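You operate a simulated robot arm through the tools that you are given. There is no shell and no other tool. Be economical: measure what you need, move in short steps, check, and stop when the job is done.

You are at the controls of a simulated robot arm. One attempt, no reset.

TASK
Pin the blue corner of the pale pine frame, with the white knob at its wood.
Fine: turn that corner under the arm; one flush pin; swing the arm clear again; leave the other frame.

The check looks at the end state, three seconds after you hand in, the way a careful person would. Anything else that was tipped, shoved, dropped, spilled or broken makes it a failure.

THE ROBOT
A 6-joint arm with a two-finger parallel gripper, fixed in place. Base frame: the origin is at the foot of the arm, x ahead of it, y to its left, z up; the work surface is at about z = 0.95. Units: m, degrees, N and s.
With the tool pointing down near the work surface it reaches from about 0.22 to 0.62 m from the base axis. Its first joint turns from -66.0 to 66.0 degrees. Payload 2.7 kg.
Tool frame: the origin (TCP) lies between the finger pads and is the grasp point; the fingertips stand 0.023 m ahead of it; z points along the fingers, y is the line along which they close. The gripper opens to 0.094 m. The fingers are 0.038 m wide and 0.01 m thick; the gripper's body (0.054 by 0.096 m) begins 0.039 m behind the TCP.
Orientation is that of the tool frame in the base frame, as a unit quaternion [x, y, z, w]. With the fingers straight down and closing along the base's y, the tool's x points along the base's -x, its y along +y and its z along -z.

THE INTERFACE
- The arm moves only by the tool apply_moves. Its argument "steps" is a list of rows, each an object (a shift or turn left out is 0, a gripper value left out holds the last) with "slide": the shift along the base's x, y, z in units of 400 mm (1.0 is 400 mm), a list of three; "rot": the turn, a rotation vector about the base's x, y, z in units of 180 degrees (1.0 is 180 degrees), a list of three; "grip": the finger opening in mm, from 0 to 94. In form: [{"slide": [tx, ty, tz], "rot": [rx, ry, rz], "grip": grip}, ...]. A call has 1 to 12 rows; each row is the pose to reach, as a shift and turn from the pose commanded when the call began. A call with a number of a shift or a turn outside -1 to 1 is refused whole. Each row takes 0.2 s and may step no farther than 0.05 m and 8.6 degrees from the row before; otherwise, or with a gripper value out of range, the whole call is refused. Where a pose cannot be reached the arm comes as near as it can. A force on the tool above 90 N (or 10 N above the force at the start of the call, whichever is more), or a blocked arm, ends the call early, and 0.2 s more pass. The fingers move at their own pace (about 0.045 m/s each) and stop on an object; they squeeze with about 27 N. The grip force told is the motor's: it shows also when the fingers shut on nothing. Time passes only in rows, and 0.2 s behind the last, so rows that repeat a pose let the fingers close. The reply holds the time, the measured pose of the TCP, the force on the tool along the base axes, the opening and the grip force, in the units named above and with some noise, with the torque about the TCP (base axes, N m) and any sound that the robot's microphone picked up, and new pictures: "show" is both (left out), scene, wrist or none.
- Cameras (640 x 400 px; columns grow to the right, rows downward): "scene" is fixed at [0.0881, -0.44, 1.4151]; the picture's right is [0.67, -0.74, 0.00], its down [-0.35, -0.32, -0.88] and it looks along [0.65, 0.60, -0.47] (base axes); focal length 308 px, centre (320, 200). "wrist" rides on the gripper at [0.086, 0.016, -0.075] in the tool frame; the picture's right is [-0.18, 0.98, 0.00], its down [-0.58, -0.11, -0.81] and it looks along [-0.79, -0.15, 0.59] (tool axes); focal length 243 px, centre (320, 200). There is no depth. A picture from a camera that has moved, and an enlarged one, comes with that camera's place and axes in the base frame and with its lens.
- enlarge(camera, box): a new picture of the part [left, top, right, bottom] of that camera's present view, enlarged. It takes no simulated time.
- sign_off(): hands the job in; it is judged then, once.

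Work in short steps. Places have to be worked out from the pictures, the camera data and where the tool is seen: move nearer, look again, correct. Check each grasp and each placing, and mend what went wrong. You have 120 turns and 200 pictures in all, those below and enlarged ones among them. Open the gripper and draw the arm clear of the work before you hand the job in, unless the task says otherwise; then end with one line.

The tools are called after "Emit:" as a command line: name --argument value ..., lists and objects as JSON in quotes. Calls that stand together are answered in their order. apply_moves: Moves the arm, as the interface text tells. Its arguments: {"type":"object","properties":{"steps":{"type":"array"},"show":{"type":"string","enum":["both","scene","wrist","none"]}},"required":["steps"]} The other tools are called the same way: enlarge (camera, box) takes an enlarged picture of a part of a camera's view; sign_off () hands the job in.

At the start:

```text
time_s: 0.0
tool_pos: [0.328, -0.1436, 1.279]
ee_rot: [0.0, 1.0, 0.0, 0.001]
ft_force: [0.1, 0.4, 0.9]
torque: [-0.02, 0.01, 0.0]
opening: 0.0942
gripper_force: 0.1
```

scene: 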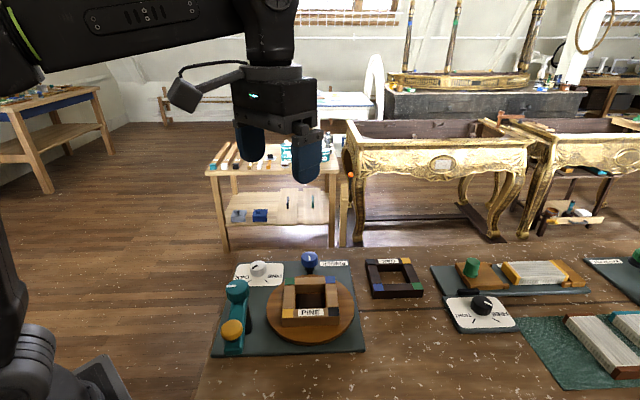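
wrist: 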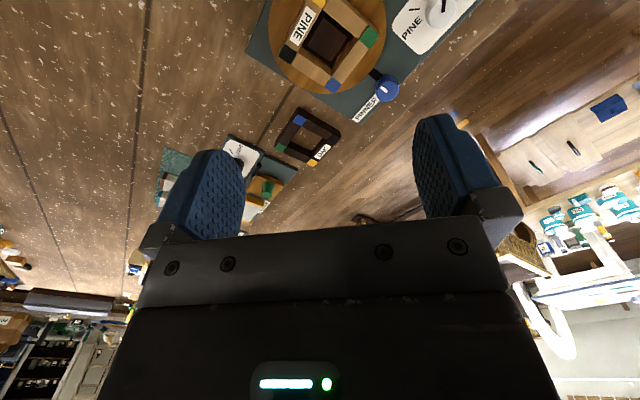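

I start by looking closely at the pinning station in both cameras.

Emit:
enlarge --camera "scene" --box '[200, 240, 440, 390]'

Emit:
enlarge --camera "wrist" --box '[240, 0, 480, 150]'

Emit:
enlarge --camera "scene" --box '[420, 240, 640, 390]'

```text
2.67 times, centred on (320, 315) of scene
camera zoom: at [0.0881, -0.44, 1.4151], right [0.67, -0.74, 0.0], down [-0.35, -0.32, -0.88], along [0.65, 0.6, -0.47], focal length 822 px, centre (320, -107)
```

zoom: 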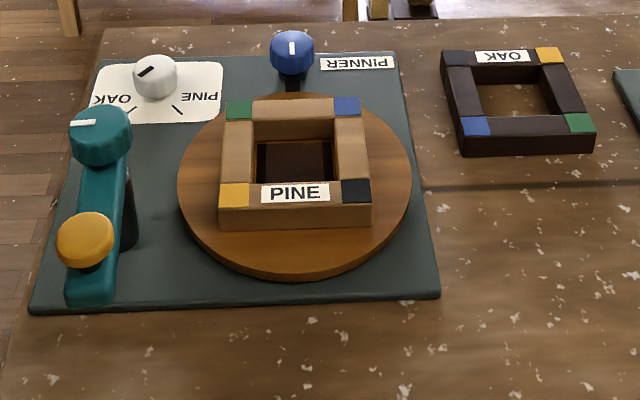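

```text
2.67 times, centred on (360, 75) of wrist
camera zoom: at [0.2414, -0.1264, 1.3542], right [0.18, 0.98, 0.0], down [0.58, -0.11, 0.81], along [0.79, -0.15, -0.59], focal length 647 px, centre (213, 533)
```

zoom: 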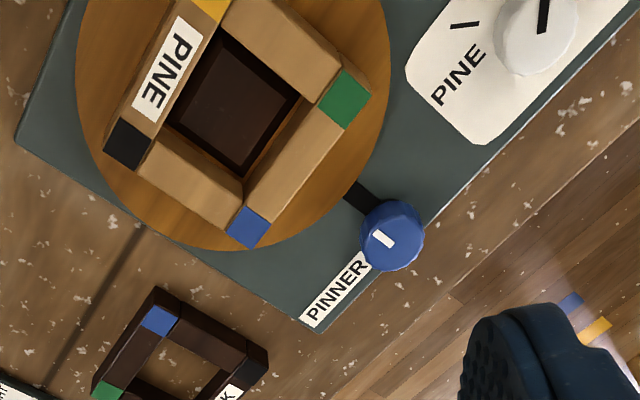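

```text
2.67 times, centred on (530, 315) of scene
camera zoom: at [0.0881, -0.44, 1.4151], right [0.67, -0.74, 0.0], down [-0.35, -0.32, -0.88], along [0.65, 0.6, -0.47], focal length 822 px, centre (-240, -107)
```

zoom: 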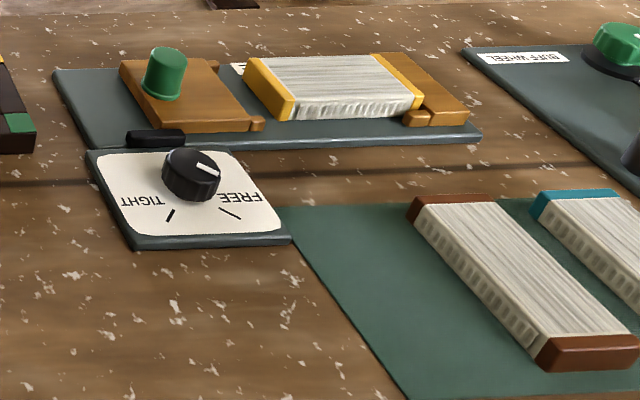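

The pinner has a turntable carrying the pine frame, a teal swing arm with a yellow button, a blue knob and a white OAK/PINE selector. I tilt the wrist camera down to see the station from above.

Emit:
apply_moves --steps '[{"rot": [0, 0.047, 0]}, {"rot": [0, 0.094, 0], "slide": [-0.04, 0, 0]}, {"rot": [0, 0.141, 0], "slide": [-0.08, 0, 0]}, {"rot": [0, 0.188, 0], "slide": [-0.1, 0, 0]}]'

```text
time_s: 1.0
tool_pos: [0.2734, -0.1513, 1.2166]
ee_rot: [-0.001, 0.957, -0.001, -0.29]
ft_force: [-0.6, 0.4, 0.4]
torque: [0.01, -0.02, -0.02]
opening: 0.0941
gripper_force: 0.1
out of reach, approached as far as the arm can: row 3, 4
camera wrist: at [0.2418, -0.1343, 1.3254], right [0.15, 0.98, -0.1], down [0.93, -0.11, 0.35], along [0.33, -0.15, -0.93], focal length 243 px, centre (320, 200)
```

scene: 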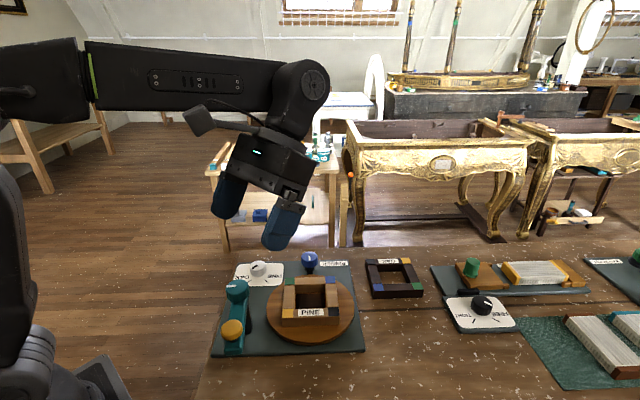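
wrist: 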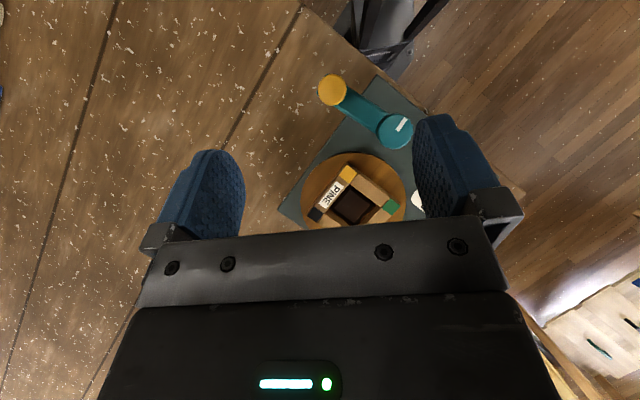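

Emit:
enlarge --camera "wrist" --box '[260, 60, 440, 240]'

Emit:
enlarge --camera "scene" --box '[205, 250, 285, 360]'

```text
2.22 times, centred on (350, 150) of wrist
camera zoom: at [0.2418, -0.1343, 1.3254], right [0.15, 0.98, -0.1], down [0.93, -0.11, 0.35], along [0.33, -0.15, -0.93], focal length 539 px, centre (253, 311)
```

zoom: 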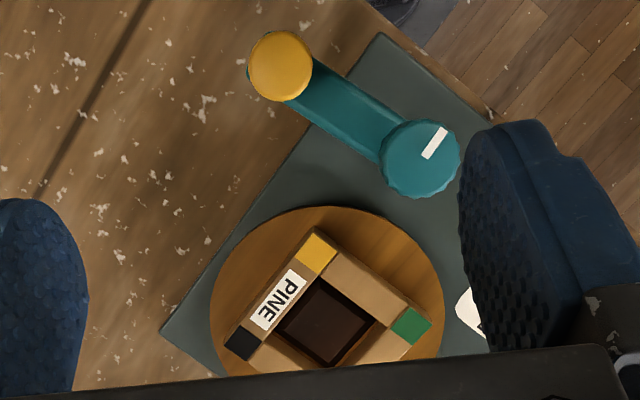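

```text
3.64 times, centred on (245, 305) of scene
camera zoom: at [0.0881, -0.44, 1.4151], right [0.67, -0.74, 0.0], down [-0.35, -0.32, -0.88], along [0.65, 0.6, -0.47], focal length 1122 px, centre (593, -182)
```

zoom: 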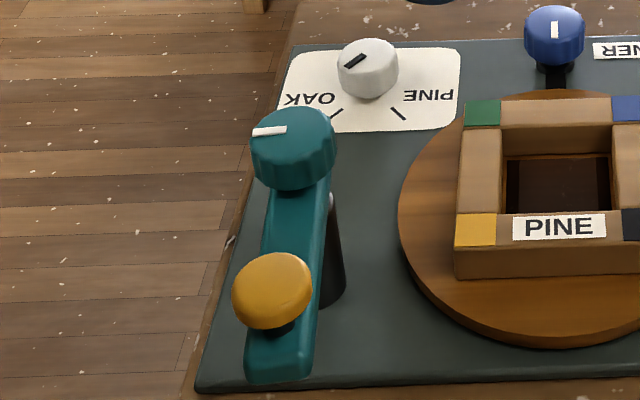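

Rough map: turntable centre ≈(0.378,-0.144), blue corner at +x side, teal pivot ≈(0.27,-0.09), yellow plunger ≈(0.221,-0.15), white knob ≈(0.377,0.006) pointing at OAK. I straighten the tool and hover above the white knob.

Emit:
apply_moves --steps '[{"rot": [0, -0.047, 0], "slide": [0.05, 0.06, 0]}, {"rot": [0, -0.094, 0], "slide": [0.1, 0.14, -0.03]}, {"rot": [0, -0.141, 0], "slide": [0.16, 0.22, -0.08]}, {"rot": [0, -0.187, 0], "slide": [0.22, 0.3, -0.15]}, {"rot": [0, -0.187, 0], "slide": [0.26, 0.39, -0.22]}, {"rot": [0, -0.187, 0], "slide": [0.26, 0.39, -0.22]}]'

```text
time_s: 2.4
tool_pos: [0.377, 0.0031, 1.1259]
ee_rot: [-0.001, 1.0, 0.0, 0.0]
ft_force: [0.3, 0.0, 0.1]
torque: [0.0, 0.03, -0.02]
opening: 0.094
gripper_force: 0.1
camera wrist: at [0.2896, 0.0195, 1.2009], right [0.18, 0.98, 0.0], down [0.58, -0.11, 0.81], along [0.79, -0.15, -0.59], focal length 243 px, centre (320, 200)
```

scene: 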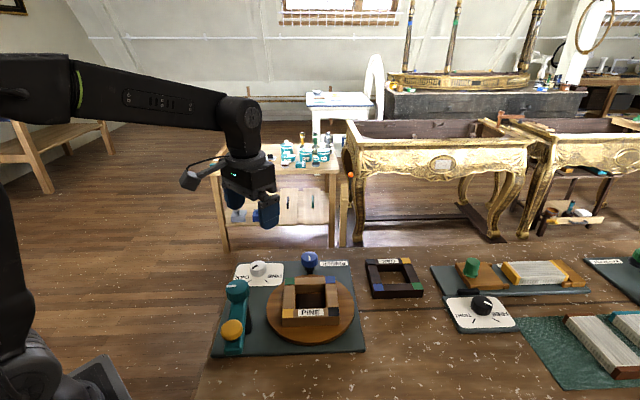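
wrist: 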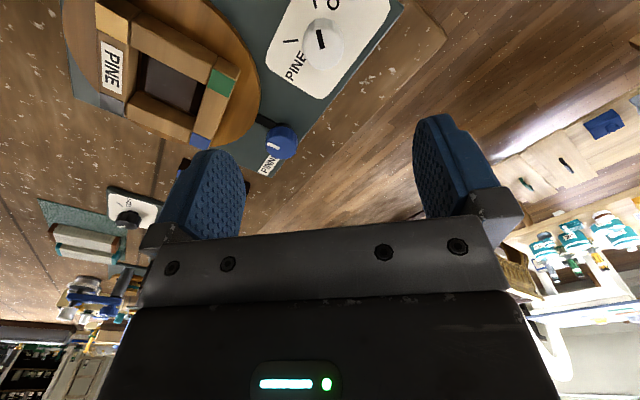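

Emit:
enlarge --camera "wrist" --box '[180, 0, 400, 180]'

```text
2.22 times, centred on (290, 90) of wrist
camera zoom: at [0.2896, 0.0195, 1.2009], right [0.18, 0.98, 0.0], down [0.58, -0.11, 0.81], along [0.79, -0.15, -0.59], focal length 539 px, centre (387, 444)
```

zoom: 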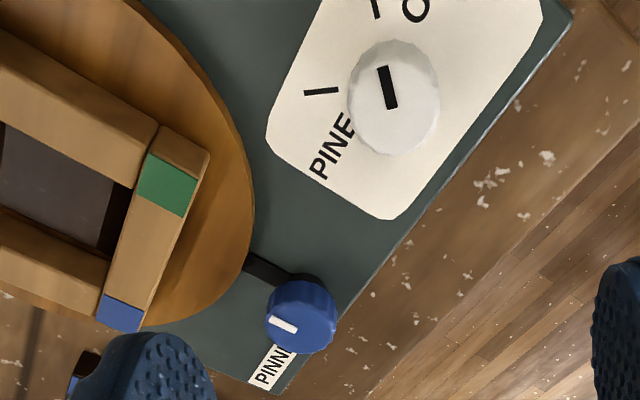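

White knob centre ≈(0.376,0.006), top ≈0.987, mark at OAK (~-x); PINE tick at ~-y, so about +80° about z. I narrow the fingers and descend around it.

Emit:
apply_moves --steps '[{"slide": [0, 0.007, -0.08], "grip": 60}, {"slide": [0, 0.007, -0.16], "grip": 60}, {"slide": [0, 0.007, -0.24], "grip": 60}, {"slide": [0, 0.007, -0.24], "grip": 60}]'

```text
time_s: 3.4
tool_pos: [0.3753, 0.0056, 1.03]
ee_rot: [-0.001, 1.0, 0.0, -0.001]
ft_force: [-0.3, 0.0, -0.1]
torque: [0.03, 0.02, 0.0]
opening: 0.0601
gripper_force: 0.0
camera wrist: at [0.2878, 0.0232, 1.1043], right [0.18, 0.98, 0.0], down [0.58, -0.11, 0.81], along [0.79, -0.15, -0.59], focal length 243 px, centre (320, 200)
```

scene: 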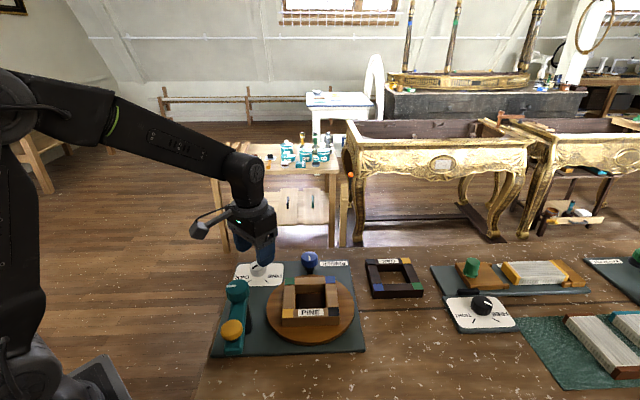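
wrist: 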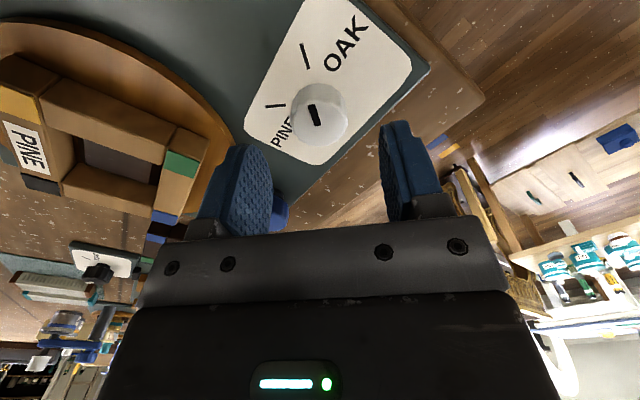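

The knob sits centred between the fingers, mark exactly on OAK. I descend to grip height.

Emit:
apply_moves --steps '[{"slide": [-0.005, 0.003, -0.05]}, {"slide": [-0.005, 0.003, -0.1]}, {"slide": [-0.005, 0.003, -0.1]}]'

```text
time_s: 4.2
tool_pos: [0.3729, 0.0073, 0.9888]
ee_rot: [0.0, 1.0, -0.001, -0.002]
ft_force: [-1.0, 0.5, 0.0]
torque: [0.03, 0.0, -0.03]
opening: 0.0597
gripper_force: 0.1
camera wrist: at [0.2865, 0.0247, 1.0645], right [0.18, 0.98, 0.0], down [0.58, -0.11, 0.81], along [0.79, -0.15, -0.59], focal length 243 px, centre (320, 200)
```

scene: 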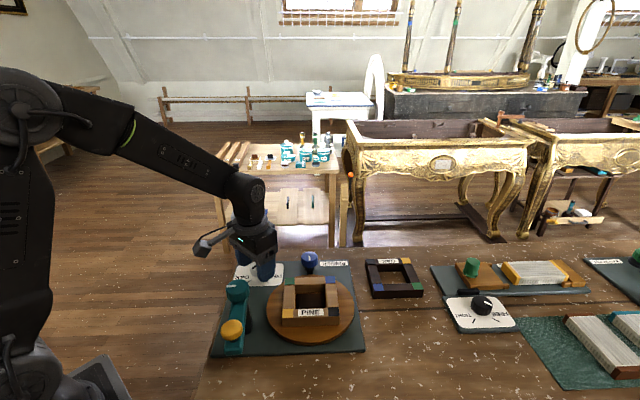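
wrist: 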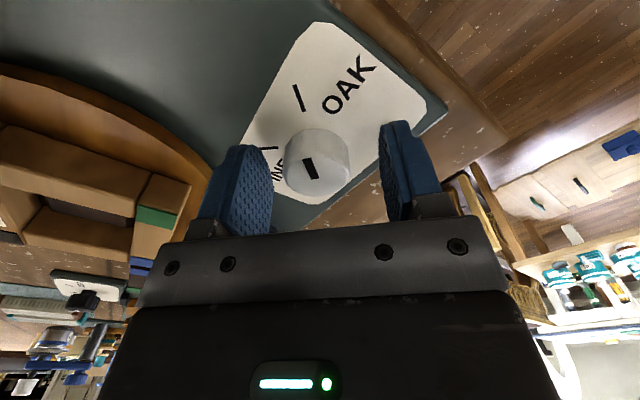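

Triangulating the three views puts the knob centre at ≈(0.377,0.008) with its top at ≈0.976, so I shift +4 mm in x, lower 6 mm more, and close.

Emit:
apply_moves --steps '[{"slide": [0.011, 0.001, -0.015], "grip": 60}, {"slide": [0.011, 0.001, -0.015], "grip": 25}, {"slide": [0.011, 0.001, -0.015], "grip": 25}, {"slide": [0.011, 0.001, -0.015], "grip": 25}]'

```text
time_s: 5.2
tool_pos: [0.3765, 0.0063, 0.9856]
ee_rot: [-0.001, 1.0, -0.001, -0.002]
ft_force: [2.7, -25.0, -3.2]
torque: [-0.03, -0.15, 0.04]
opening: 0.0362
gripper_force: 13.4
camera wrist: at [0.2906, 0.0236, 1.0591], right [0.18, 0.98, 0.0], down [0.58, -0.11, 0.81], along [0.79, -0.15, -0.59], focal length 243 px, centre (320, 200)
```

scene: 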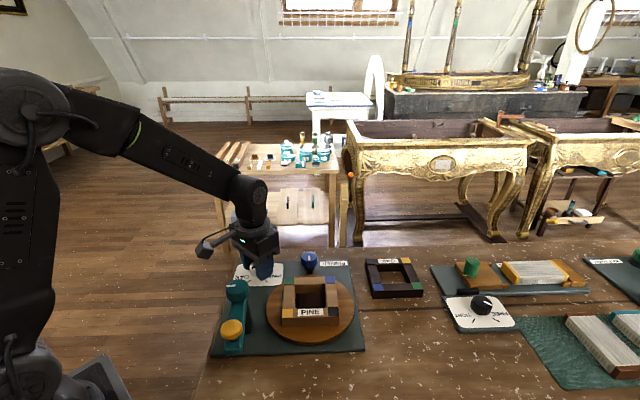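
wrist: 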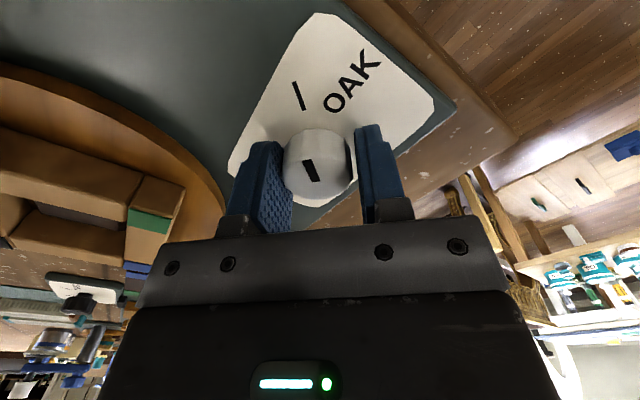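

Only the -y finger touches (−25 N in y), so the knob lies ~2–3 mm toward −y. I shift and let the fingers close fully.

Emit:
apply_moves --steps '[{"slide": [0, -0.008, 0], "grip": 25}, {"slide": [0, -0.008, 0], "grip": 25}, {"slide": [0, -0.008, 0], "grip": 25}]' --show "wrist"

```text
time_s: 6.0
tool_pos: [0.3776, 0.0058, 0.9849]
ee_rot: [-0.001, 1.0, 0.001, -0.001]
ft_force: [-1.8, -9.6, 0.8]
torque: [-0.52, -0.06, -0.01]
opening: 0.0336
gripper_force: 45.2
camera wrist: at [0.2909, 0.0221, 1.0592], right [0.18, 0.98, 0.0], down [0.58, -0.11, 0.81], along [0.79, -0.15, -0.59], focal length 243 px, centre (320, 200)
```

wrist: 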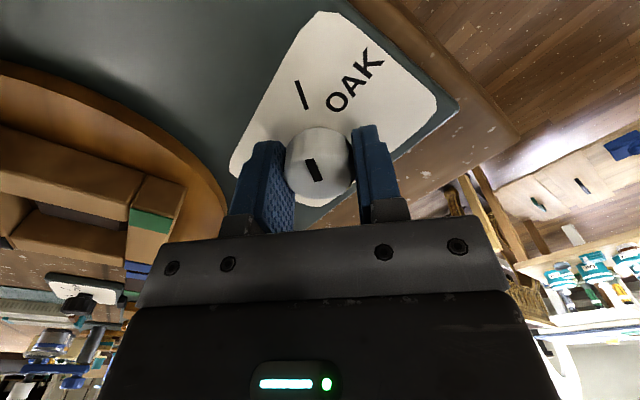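

Gripped firmly on both sides now. I turn +72° about z and check the mark against the PINE tick.

Emit:
apply_moves --steps '[{"slide": [0, -0.002, 0], "rot": [0, 0, 0.045]}, {"slide": [0, -0.002, 0], "rot": [0, 0, 0.09]}, {"slide": [0, -0.002, 0], "rot": [0, 0, 0.135]}, {"slide": [0, -0.002, 0], "rot": [0, 0, 0.18]}, {"slide": [0, -0.002, 0], "rot": [0, 0, 0.225]}, {"slide": [0, -0.002, 0], "rot": [0, 0, 0.27]}, {"slide": [0, -0.002, 0], "rot": [0, 0, 0.315]}, {"slide": [0, -0.002, 0], "rot": [0, 0, 0.36]}, {"slide": [0, -0.002, 0], "rot": [0, 0, 0.4]}, {"slide": [0, -0.002, 0], "rot": [0, 0, 0.4]}]'

```text
time_s: 8.2
tool_pos: [0.3761, 0.006, 0.9849]
ee_rot: [-0.589, 0.808, 0.0, -0.002]
ft_force: [-24.1, 23.7, 2.7]
torque: [-0.2, -0.06, -0.06]
opening: 0.0336
gripper_force: 45.2
camera wrist: at [0.3348, -0.0708, 1.0592], right [-0.88, 0.48, 0.0], down [0.29, 0.52, 0.81], along [0.38, 0.71, -0.59], focal length 243 px, centre (320, 200)
```

scene: 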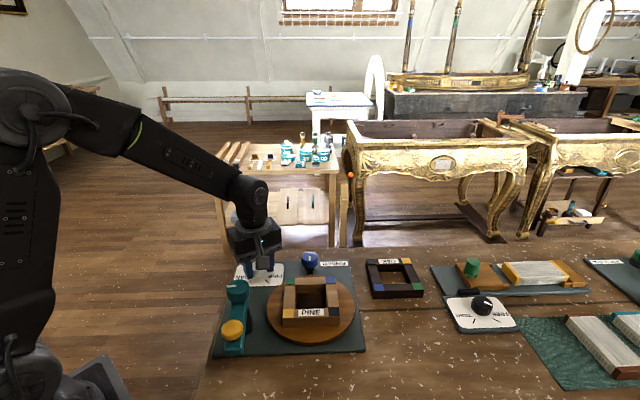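
wrist: 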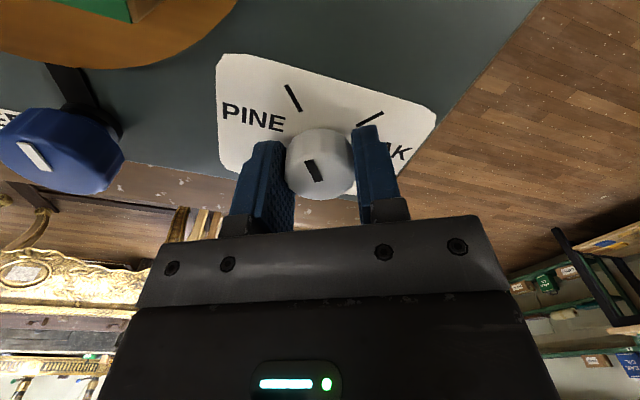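

The mark now lines up closely with the PINE tick. I release, rise, and check it.

Emit:
apply_moves --steps '[{"grip": 60}, {"grip": 60}, {"slide": [0, 0, 0.08]}, {"slide": [0, 0, 0.18]}, {"slide": [0, 0, 0.3]}, {"slide": [0, 0, 0.3]}]'

Emit:
enlarge --camera "wrist" --box '[220, 0, 420, 160]'

Emit:
enlarge --camera "scene" --box '[210, 240, 370, 360]'

```text
time_s: 9.6
tool_pos: [0.3828, 0.0054, 1.1066]
ee_rot: [-0.588, 0.809, 0.0, -0.001]
ft_force: [-0.2, -0.1, 0.1]
torque: [0.02, -0.02, 0.05]
opening: 0.0599
gripper_force: 0.0
camera wrist: at [0.3392, -0.0717, 1.1803], right [-0.88, 0.48, 0.0], down [0.28, 0.52, 0.81], along [0.38, 0.71, -0.59], focal length 243 px, centre (320, 200)
```

scene: 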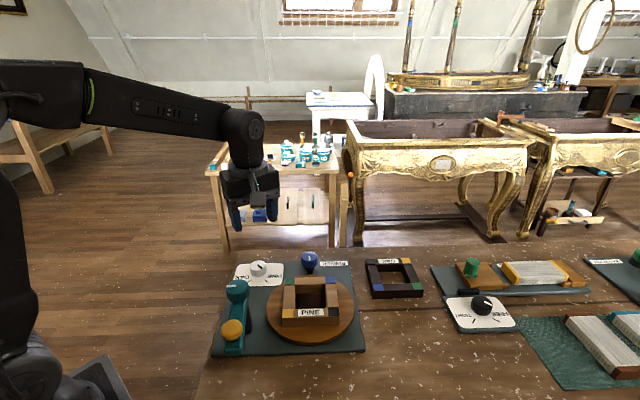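
wrist: 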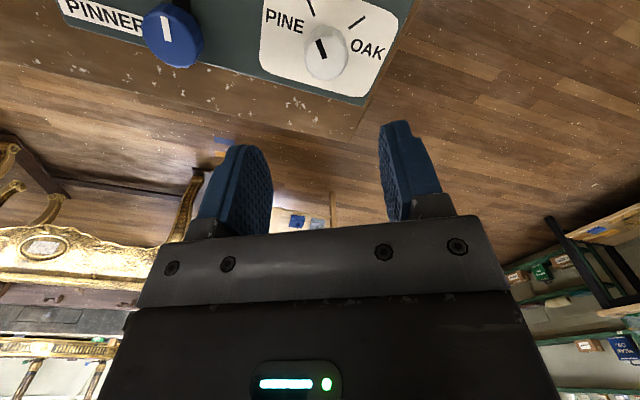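

```text
2.50 times, centred on (320, 80) of wrist
camera zoom: at [0.3392, -0.0717, 1.1803], right [-0.88, 0.48, 0.0], down [0.28, 0.52, 0.81], along [0.38, 0.71, -0.59], focal length 606 px, centre (320, 500)
```

zoom: 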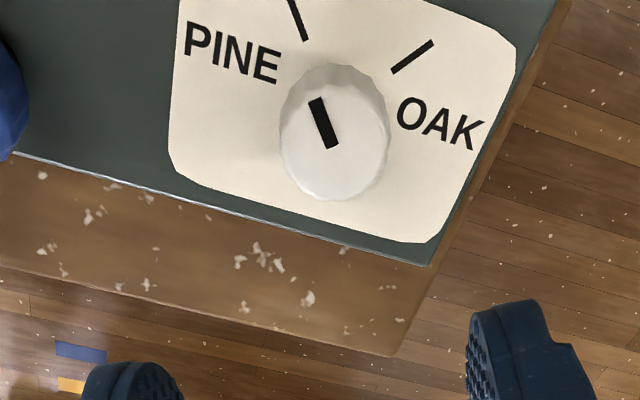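

```text
3.33 times, centred on (290, 300) of scene
camera zoom: at [0.0881, -0.44, 1.4151], right [0.67, -0.74, 0.0], down [-0.35, -0.32, -0.88], along [0.65, 0.6, -0.47], focal length 1028 px, centre (420, -133)
```

zoom: 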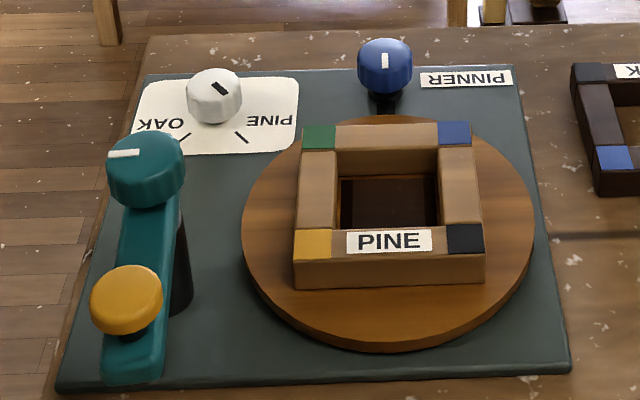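

White knob is on PINE. Blue knob triangulates to ≈(0.466,-0.059), top ≈0.985; I hover above it.

Emit:
apply_moves --steps '[{"slide": [0.07, -0.06, 0]}, {"slide": [0.14, -0.11, 0]}, {"slide": [0.208, -0.161, -0.05]}, {"slide": [0.208, -0.161, -0.16]}, {"slide": [0.208, -0.161, -0.16]}]'

```text
time_s: 10.8
tool_pos: [0.4612, -0.0585, 1.0404]
ee_rot: [-0.588, 0.809, -0.001, -0.001]
ft_force: [-0.3, -0.1, -0.4]
torque: [0.01, 0.02, -0.02]
opening: 0.0602
gripper_force: 0.0
camera wrist: at [0.4183, -0.1345, 1.1149], right [-0.88, 0.48, 0.0], down [0.28, 0.52, 0.81], along [0.38, 0.71, -0.59], focal length 243 px, centre (320, 200)
```

scene: 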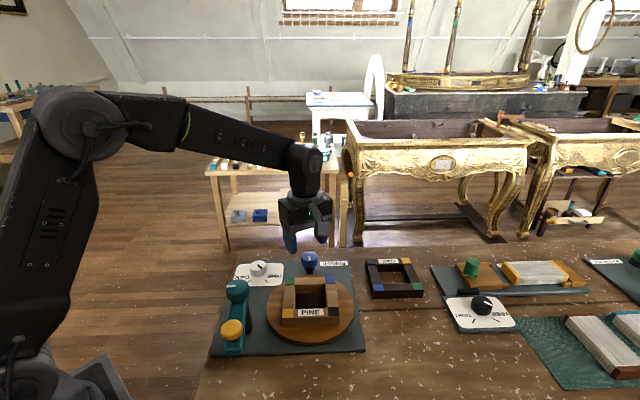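
wrist: 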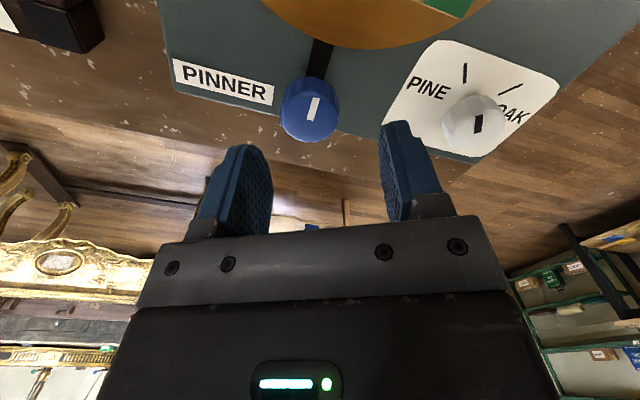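

The knob is nearly under the TCP at ≈(0.463,-0.061). I lower around it and look.

Emit:
apply_moves --steps '[{"slide": [0.005, -0.006, -0.06], "grip": 64}, {"slide": [0.005, -0.006, -0.12], "grip": 64}, {"slide": [0.005, -0.006, -0.12], "grip": 64}]'

```text
time_s: 11.6
tool_pos: [0.462, -0.0613, 0.9922]
ee_rot: [-0.588, 0.809, 0.0, -0.001]
ft_force: [-0.6, 0.0, 0.3]
torque: [0.0, 0.0, 0.01]
opening: 0.064
gripper_force: 0.0
camera wrist: at [0.4188, -0.138, 1.0663], right [-0.88, 0.48, 0.0], down [0.28, 0.52, 0.81], along [0.38, 0.71, -0.59], focal length 243 px, centre (320, 200)
```

scene: 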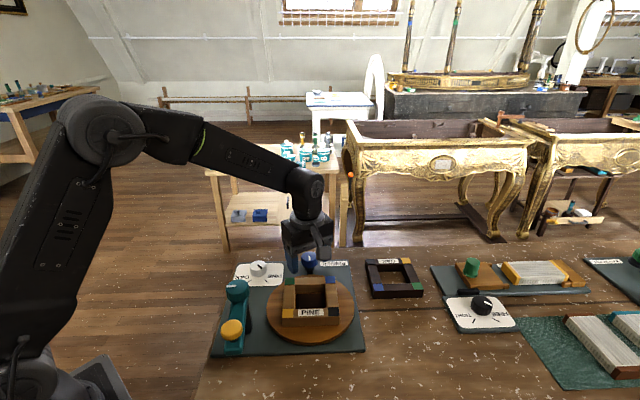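
wrist: 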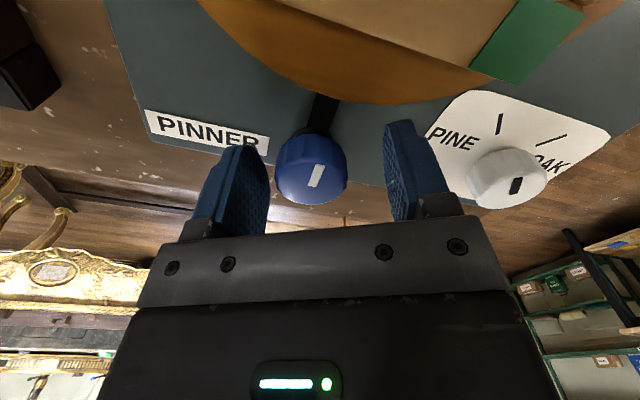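

Knob top ≈(0.463,-0.063,0.986), centred. I lower 3 mm and close on it.

Emit:
apply_moves --steps '[{"slide": [0.002, -0.004, -0.008], "grip": 64}, {"slide": [0.002, -0.004, -0.008], "grip": 25}, {"slide": [0.002, -0.004, -0.008], "grip": 25}, {"slide": [0.002, -0.004, -0.008], "grip": 25}, {"slide": [0.002, -0.004, -0.008], "grip": 25}]' --show "wrist"

```text
time_s: 12.8
tool_pos: [0.4661, -0.0651, 0.9895]
ee_rot: [-0.588, 0.808, -0.002, 0.003]
ft_force: [36.6, -12.9, -11.9]
torque: [-0.13, 0.87, -0.21]
opening: 0.036
gripper_force: 44.7
camera wrist: at [0.4225, -0.1411, 1.0636], right [-0.88, 0.48, -0.01], down [0.28, 0.52, 0.81], along [0.39, 0.71, -0.59], focal length 243 px, centre (320, 200)
```

wrist: 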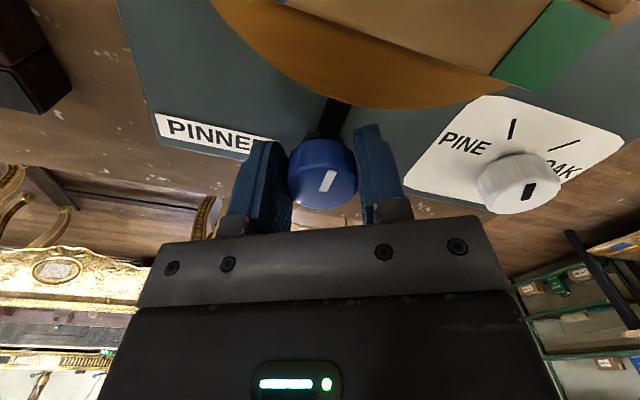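

Both fingers grip, but the force shows the knob is ~3 mm further along +x. I re-centre and try a −43° turn to learn the gearing.

Emit:
apply_moves --steps '[{"slide": [0.009, -0.004, 0]}, {"slide": [0.009, -0.004, 0], "rot": [0, 0, -0.045]}, {"slide": [0.009, -0.004, 0], "rot": [0, 0, -0.09]}, {"slide": [0.009, -0.004, 0], "rot": [0, 0, -0.135]}, {"slide": [0.009, -0.004, 0], "rot": [0, 0, -0.18]}, {"slide": [0.009, -0.004, 0], "rot": [0, 0, -0.225]}, {"slide": [0.009, -0.004, 0], "rot": [0, 0, -0.24]}]'

```text
time_s: 14.4
tool_pos: [0.4637, -0.0613, 0.9893]
ee_rot: [-0.248, 0.969, 0.004, -0.008]
ft_force: [-39.3, 35.5, 18.3]
torque: [-0.25, 0.47, 0.2]
opening: 0.0359
gripper_force: 44.9
camera wrist: at [0.381, -0.0888, 1.0648], right [-0.31, 0.95, 0.01], down [0.57, 0.18, 0.8], along [0.76, 0.25, -0.6], focal length 243 px, centre (320, 200)
```

scene: 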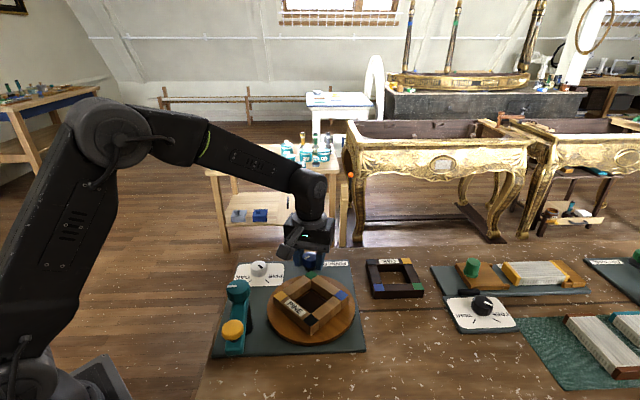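
wrist: 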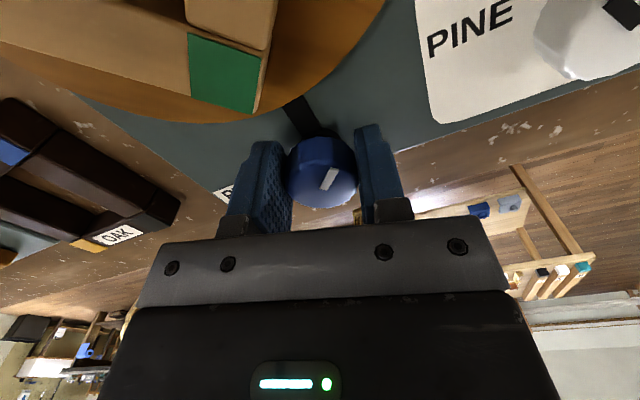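

The turntable follows the knob about 1:1 in the same direction. I recentre (forces −x,+y) and continue turning −80°.

Emit:
apply_moves --steps '[{"slide": [-0.007, 0.007, 0]}, {"slide": [-0.007, 0.007, 0], "rot": [0, 0, -0.045]}, {"slide": [-0.007, 0.007, 0], "rot": [0, 0, -0.09]}, {"slide": [-0.007, 0.007, 0], "rot": [0, 0, -0.135]}, {"slide": [-0.007, 0.007, 0], "rot": [0, 0, -0.18]}, {"slide": [-0.007, 0.007, 0], "rot": [0, 0, -0.225]}, {"slide": [-0.007, 0.007, 0], "rot": [0, 0, -0.27]}, {"slide": [-0.007, 0.007, 0], "rot": [0, 0, -0.315]}, {"slide": [-0.007, 0.007, 0], "rot": [0, 0, -0.36]}, {"slide": [-0.007, 0.007, 0], "rot": [0, 0, -0.405]}, {"slide": [-0.007, 0.007, 0], "rot": [0, 0, -0.445]}]'

```text
time_s: 16.8
tool_pos: [0.4672, -0.0605, 0.9901]
ee_rot: [0.431, 0.902, 0.002, 0.002]
ft_force: [25.8, 27.7, -24.2]
torque: [-0.91, -0.36, -0.01]
opening: 0.0347
gripper_force: 45.5
camera wrist: at [0.4252, 0.018, 1.0637], right [0.88, 0.47, 0.01], down [0.28, -0.52, 0.81], along [0.38, -0.71, -0.59], focal length 243 px, centre (320, 200)
```

scene: 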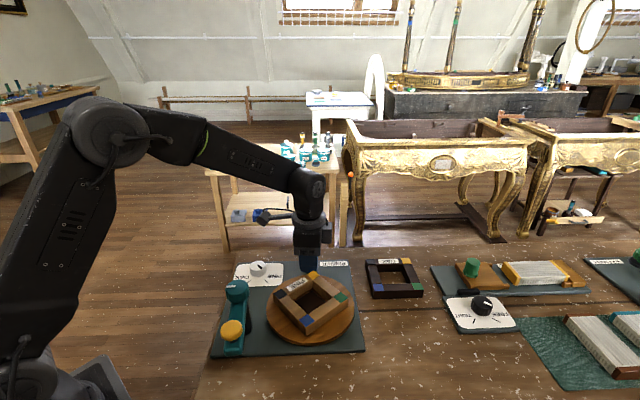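
wrist: 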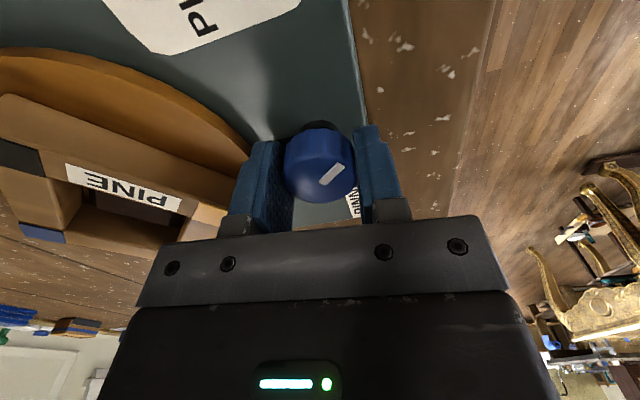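

Emit:
enlarge --camera "scene" --box '[210, 240, 370, 360]'

```text
3.33 times, centred on (290, 300) of scene
camera zoom: at [0.0892, -0.4393, 1.4152], right [0.67, -0.74, 0.0], down [-0.35, -0.32, -0.88], along [0.65, 0.59, -0.47], focal length 1028 px, centre (420, -133)
```

zoom: 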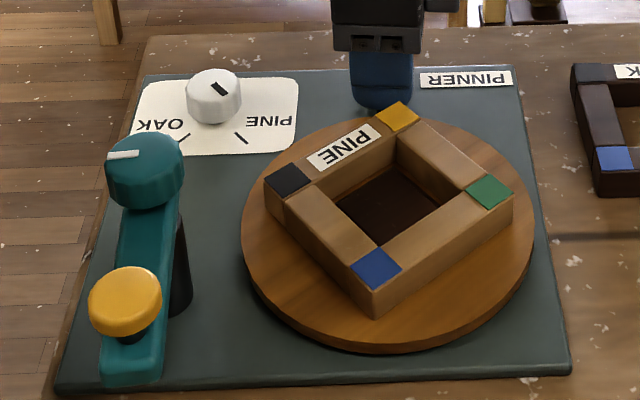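

Blue is now at about −135° around the table (total knob turn −123°). I continue another −41° toward the 180° side.

Emit:
apply_moves --steps '[{"slide": [0.005, 0.005, 0]}, {"slide": [0.005, 0.005, 0], "rot": [0, 0, -0.045]}, {"slide": [0.005, 0.005, 0], "rot": [0, 0, -0.09]}, {"slide": [0.005, 0.005, 0], "rot": [0, 0, -0.135]}, {"slide": [0.005, 0.005, 0], "rot": [0, 0, -0.18]}, {"slide": [0.005, 0.005, 0], "rot": [0, 0, -0.225]}, {"slide": [0.005, 0.005, 0], "rot": [0, 0, -0.23]}]' --show "wrist"

Emit:
enlarge --camera "scene" --box '[210, 240, 370, 360]'

```text
time_s: 18.4
tool_pos: [0.4687, -0.061, 0.9888]
ee_rot: [0.724, 0.69, 0.0, -0.002]
ft_force: [1.5, 10.2, -12.8]
torque: [0.45, -0.5, 0.07]
opening: 0.0348
gripper_force: 45.3
camera wrist: at [0.4873, 0.0259, 1.0639], right [0.97, -0.23, 0.0], down [-0.14, -0.58, 0.81], along [-0.19, -0.78, -0.59], focal length 243 px, centre (320, 200)
```

wrist: 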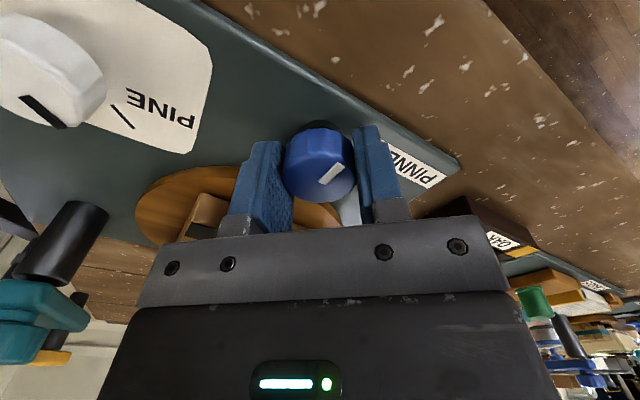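

```text
3.33 times, centred on (290, 300) of scene
camera zoom: at [0.0883, -0.4397, 1.4151], right [0.67, -0.74, 0.0], down [-0.35, -0.32, -0.88], along [0.65, 0.59, -0.47], focal length 1028 px, centre (420, -133)
```

zoom: 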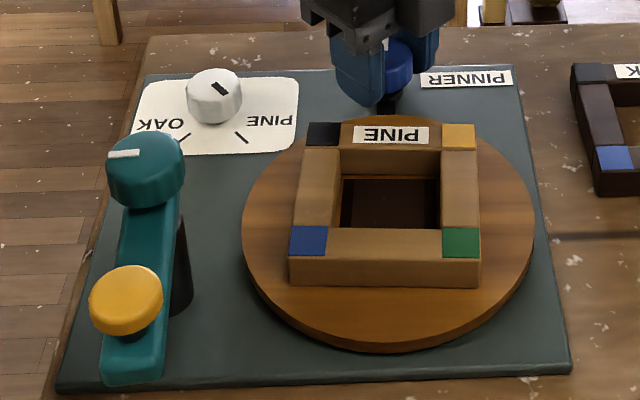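

Blue has taken the former yellow place. I release, rise, and go over the teal knob at ≈(0.27,-0.09).

Emit:
apply_moves --steps '[{"grip": 62}, {"grip": 62}, {"slide": [0, 0, 0.1]}, {"slide": [0, 0, 0.22]}, {"slide": [0, 0, 0.34]}, {"slide": [-0.12, -0.02, 0.35]}, {"slide": [-0.24, -0.04, 0.35]}, {"slide": [-0.36, -0.06, 0.35]}, {"slide": [-0.48, -0.07, 0.35]}, {"slide": [-0.48, -0.07, 0.35]}]'

Emit:
enlarge --camera "scene" --box '[210, 240, 370, 360]'

```text
time_s: 20.6
tool_pos: [0.2761, -0.09, 1.1307]
ee_rot: [0.723, 0.69, 0.001, 0.0]
ft_force: [-0.2, -0.6, 0.5]
torque: [0.0, -0.02, 0.02]
opening: 0.0622
gripper_force: 0.0
camera wrist: at [0.2944, -0.0036, 1.2058], right [0.97, -0.23, 0.0], down [-0.14, -0.58, 0.81], along [-0.18, -0.78, -0.59], focal length 243 px, centre (320, 200)
```

scene: 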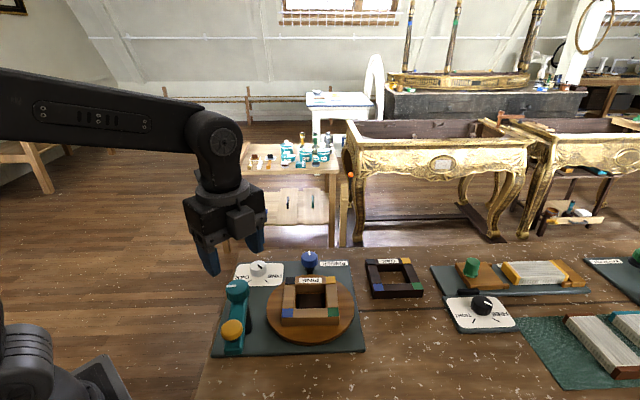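
wrist: 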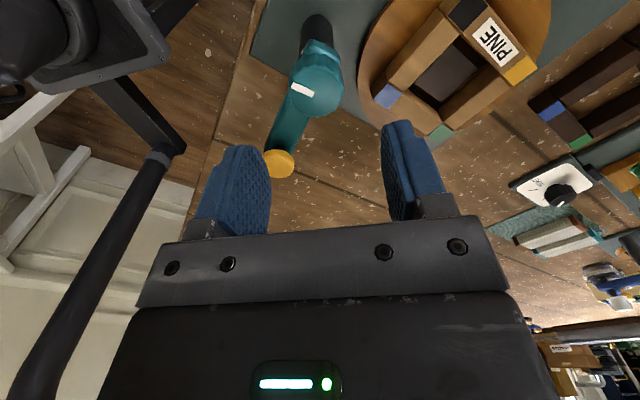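

```text
3.33 times, centred on (290, 300) of scene
camera zoom: at [0.0881, -0.44, 1.4151], right [0.67, -0.74, 0.0], down [-0.35, -0.32, -0.88], along [0.65, 0.6, -0.47], focal length 1028 px, centre (420, -133)
```

zoom: 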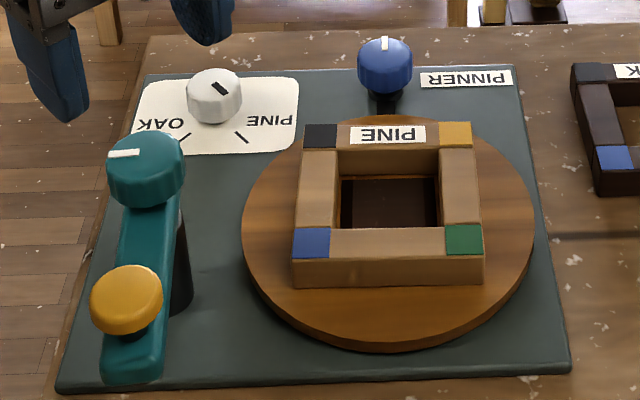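

The table settled neatly at the former angle. Teal knob ≈(0.274,-0.083), top ≈1.055; I lower partway for a second view.

Emit:
apply_moves --steps '[{"slide": [-0.005, 0.016, -0.06]}, {"slide": [-0.005, 0.016, -0.1]}, {"slide": [-0.005, 0.016, -0.1]}]'

```text
time_s: 21.4
tool_pos: [0.2734, -0.0827, 1.09]
ee_rot: [0.723, 0.691, 0.001, 0.0]
ft_force: [-0.1, -0.6, 0.9]
torque: [0.01, 0.0, 0.01]
opening: 0.062
gripper_force: 0.0
camera wrist: at [0.2938, 0.003, 1.1644], right [0.97, -0.23, 0.0], down [-0.14, -0.58, 0.81], along [-0.18, -0.78, -0.59], focal length 243 px, centre (320, 200)
```

scene: 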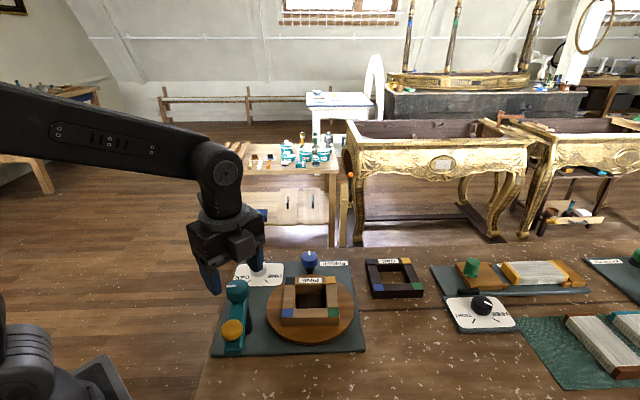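
wrist: 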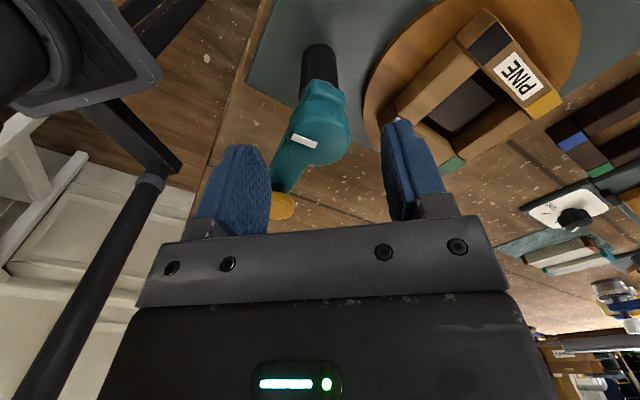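

Knob confirmed at (0.274,-0.083,1.055). I descend 26 mm and close.

Emit:
apply_moves --steps '[{"slide": [0.001, 0, -0.04]}, {"slide": [0.001, 0, -0.065]}, {"slide": [0.001, 0, -0.065], "grip": 25}, {"slide": [0.001, 0, -0.065], "grip": 25}, {"slide": [0.001, 0, -0.065], "grip": 25}, {"slide": [0.001, 0, -0.065], "grip": 25}]'

```text
time_s: 22.8
tool_pos: [0.2733, -0.0815, 1.0626]
ee_rot: [0.724, 0.69, -0.001, -0.003]
ft_force: [-26.6, 1.7, 2.7]
torque: [-0.41, -0.47, -0.03]
opening: 0.0354
gripper_force: 45.3
camera wrist: at [0.293, 0.0042, 1.1375], right [0.97, -0.23, -0.01], down [-0.13, -0.58, 0.81], along [-0.19, -0.78, -0.59], focal length 243 px, centre (320, 200)
```

scene: 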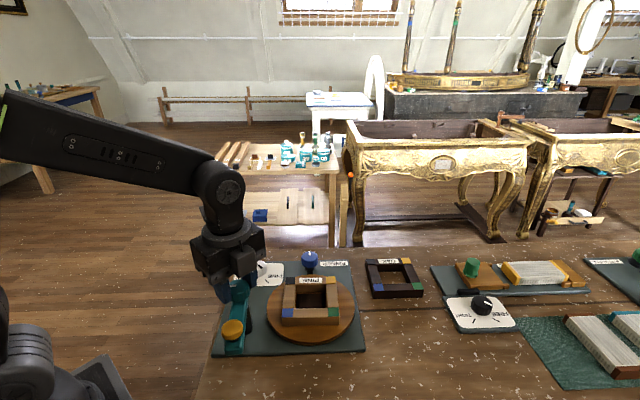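
wrist: 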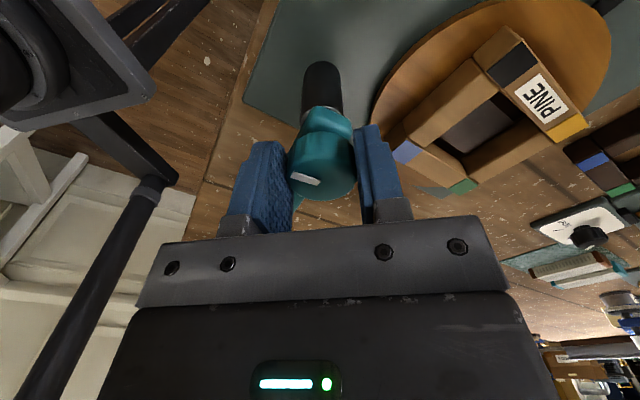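

Gripped. I swing the teal knob +70° and check.

Emit:
apply_moves --steps '[{"slide": [-0.005, 0, 0]}, {"slide": [-0.005, 0, 0], "rot": [0, 0, 0.045]}, {"slide": [-0.005, 0, 0], "rot": [0, 0, 0.09]}, {"slide": [-0.005, 0, 0], "rot": [0, 0, 0.135]}, {"slide": [-0.005, 0, 0], "rot": [0, 0, 0.18]}, {"slide": [-0.005, 0, 0], "rot": [0, 0, 0.225]}, {"slide": [-0.005, 0, 0], "rot": [0, 0, 0.27]}, {"slide": [-0.005, 0, 0], "rot": [0, 0, 0.315]}, {"slide": [-0.005, 0, 0], "rot": [0, 0, 0.36]}, {"slide": [-0.005, 0, 0], "rot": [0, 0, 0.39]}]'

Emit:
enlarge --camera "scene" --box '[210, 240, 370, 360]'

```text
time_s: 25.0
tool_pos: [0.2675, -0.0857, 1.0637]
ee_rot: [0.194, 0.981, -0.004, -0.006]
ft_force: [-45.9, -43.7, 6.1]
torque: [-0.33, -0.72, -0.34]
opening: 0.0354
gripper_force: 45.1
camera wrist: at [0.1943, -0.0364, 1.1383], right [0.54, 0.84, -0.01], down [0.51, -0.32, 0.8], along [0.67, -0.44, -0.6], focal length 243 px, centre (320, 200)
```

scene: 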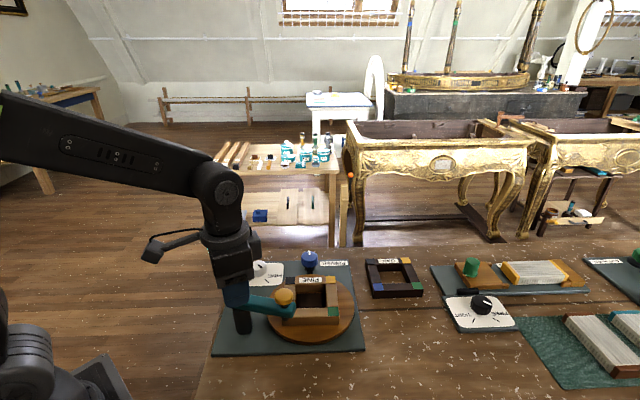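
wrist: 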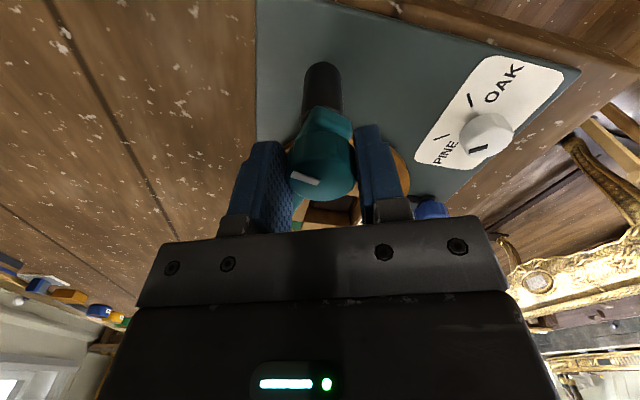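

```text
3.33 times, centred on (290, 300) of scene
camera zoom: at [0.0866, -0.4413, 1.4147], right [0.67, -0.74, 0.0], down [-0.35, -0.32, -0.88], along [0.65, 0.6, -0.47], focal length 1028 px, centre (420, -133)
```

zoom: 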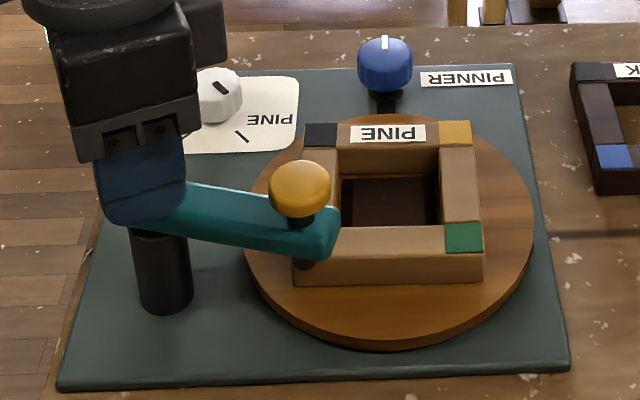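

The arm is over the frame edge, roughly 8–15° short of the blue corner. I recentre and turn a bit more.

Emit:
apply_moves --steps '[{"slide": [-0.006, -0.006, 0]}, {"slide": [-0.006, -0.006, 0], "rot": [0, 0, 0.02]}, {"slide": [-0.006, -0.006, 0], "rot": [0, 0, 0.04]}, {"slide": [-0.006, -0.006, 0], "rot": [0, 0, 0.04]}]'

Emit:
enlarge --camera "scene" --box '[210, 240, 370, 360]'

```text
time_s: 26.0
tool_pos: [0.2674, -0.0878, 1.064]
ee_rot: [0.132, 0.991, -0.001, -0.003]
ft_force: [-24.3, -30.7, -3.6]
torque: [0.17, 0.59, -0.2]
opening: 0.0351
gripper_force: 44.7
camera wrist: at [0.1881, -0.0471, 1.1381], right [0.43, 0.9, -0.01], down [0.54, -0.26, 0.8], along [0.72, -0.35, -0.6], focal length 243 px, centre (320, 200)
```

scene: 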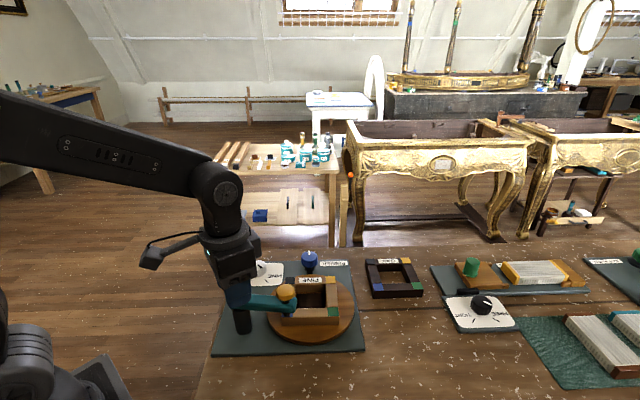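
wrist: 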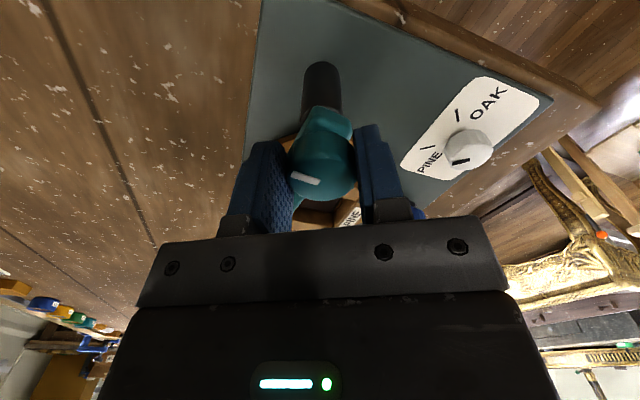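

```text
3.33 times, centred on (290, 300) of scene
camera zoom: at [0.0874, -0.4409, 1.4148], right [0.67, -0.74, 0.0], down [-0.35, -0.32, -0.88], along [0.65, 0.6, -0.47], focal length 1028 px, centre (420, -133)
```

zoom: 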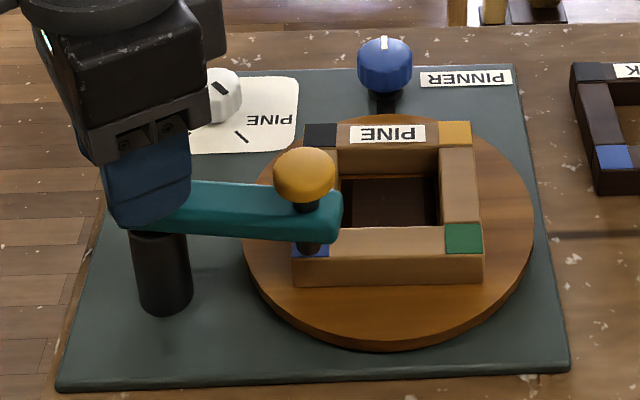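

The nozzle under the plunger is just reaching the blue patch; still some mm toward the camera. I turn another ~8°.

Emit:
apply_moves --steps '[{"slide": [-0.005, -0.007, 0]}, {"slide": [-0.005, -0.007, 0], "rot": [0, 0, 0.025]}, {"slide": [-0.005, -0.007, 0], "rot": [0, 0, 0.045]}, {"slide": [-0.005, -0.007, 0], "rot": [0, 0, 0.045]}]' --show "none"

Emit:
enlarge --camera "scene" --box '[210, 240, 370, 360]'

```text
time_s: 27.0
tool_pos: [0.2677, -0.0857, 1.0632]
ee_rot: [0.062, 0.998, 0.001, -0.001]
ft_force: [-3.8, -0.6, -9.6]
torque: [-0.36, 1.3, 0.02]
opening: 0.0352
gripper_force: 44.9
```

```text
3.33 times, centred on (290, 300) of scene
camera zoom: at [0.0881, -0.44, 1.4151], right [0.67, -0.74, 0.0], down [-0.35, -0.32, -0.88], along [0.65, 0.6, -0.47], focal length 1028 px, centre (420, -133)
```

zoom: 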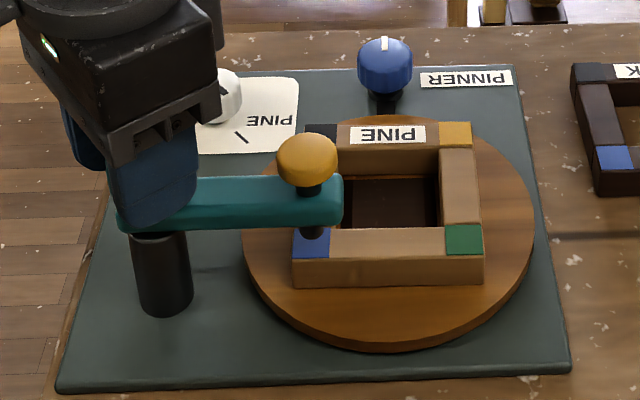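

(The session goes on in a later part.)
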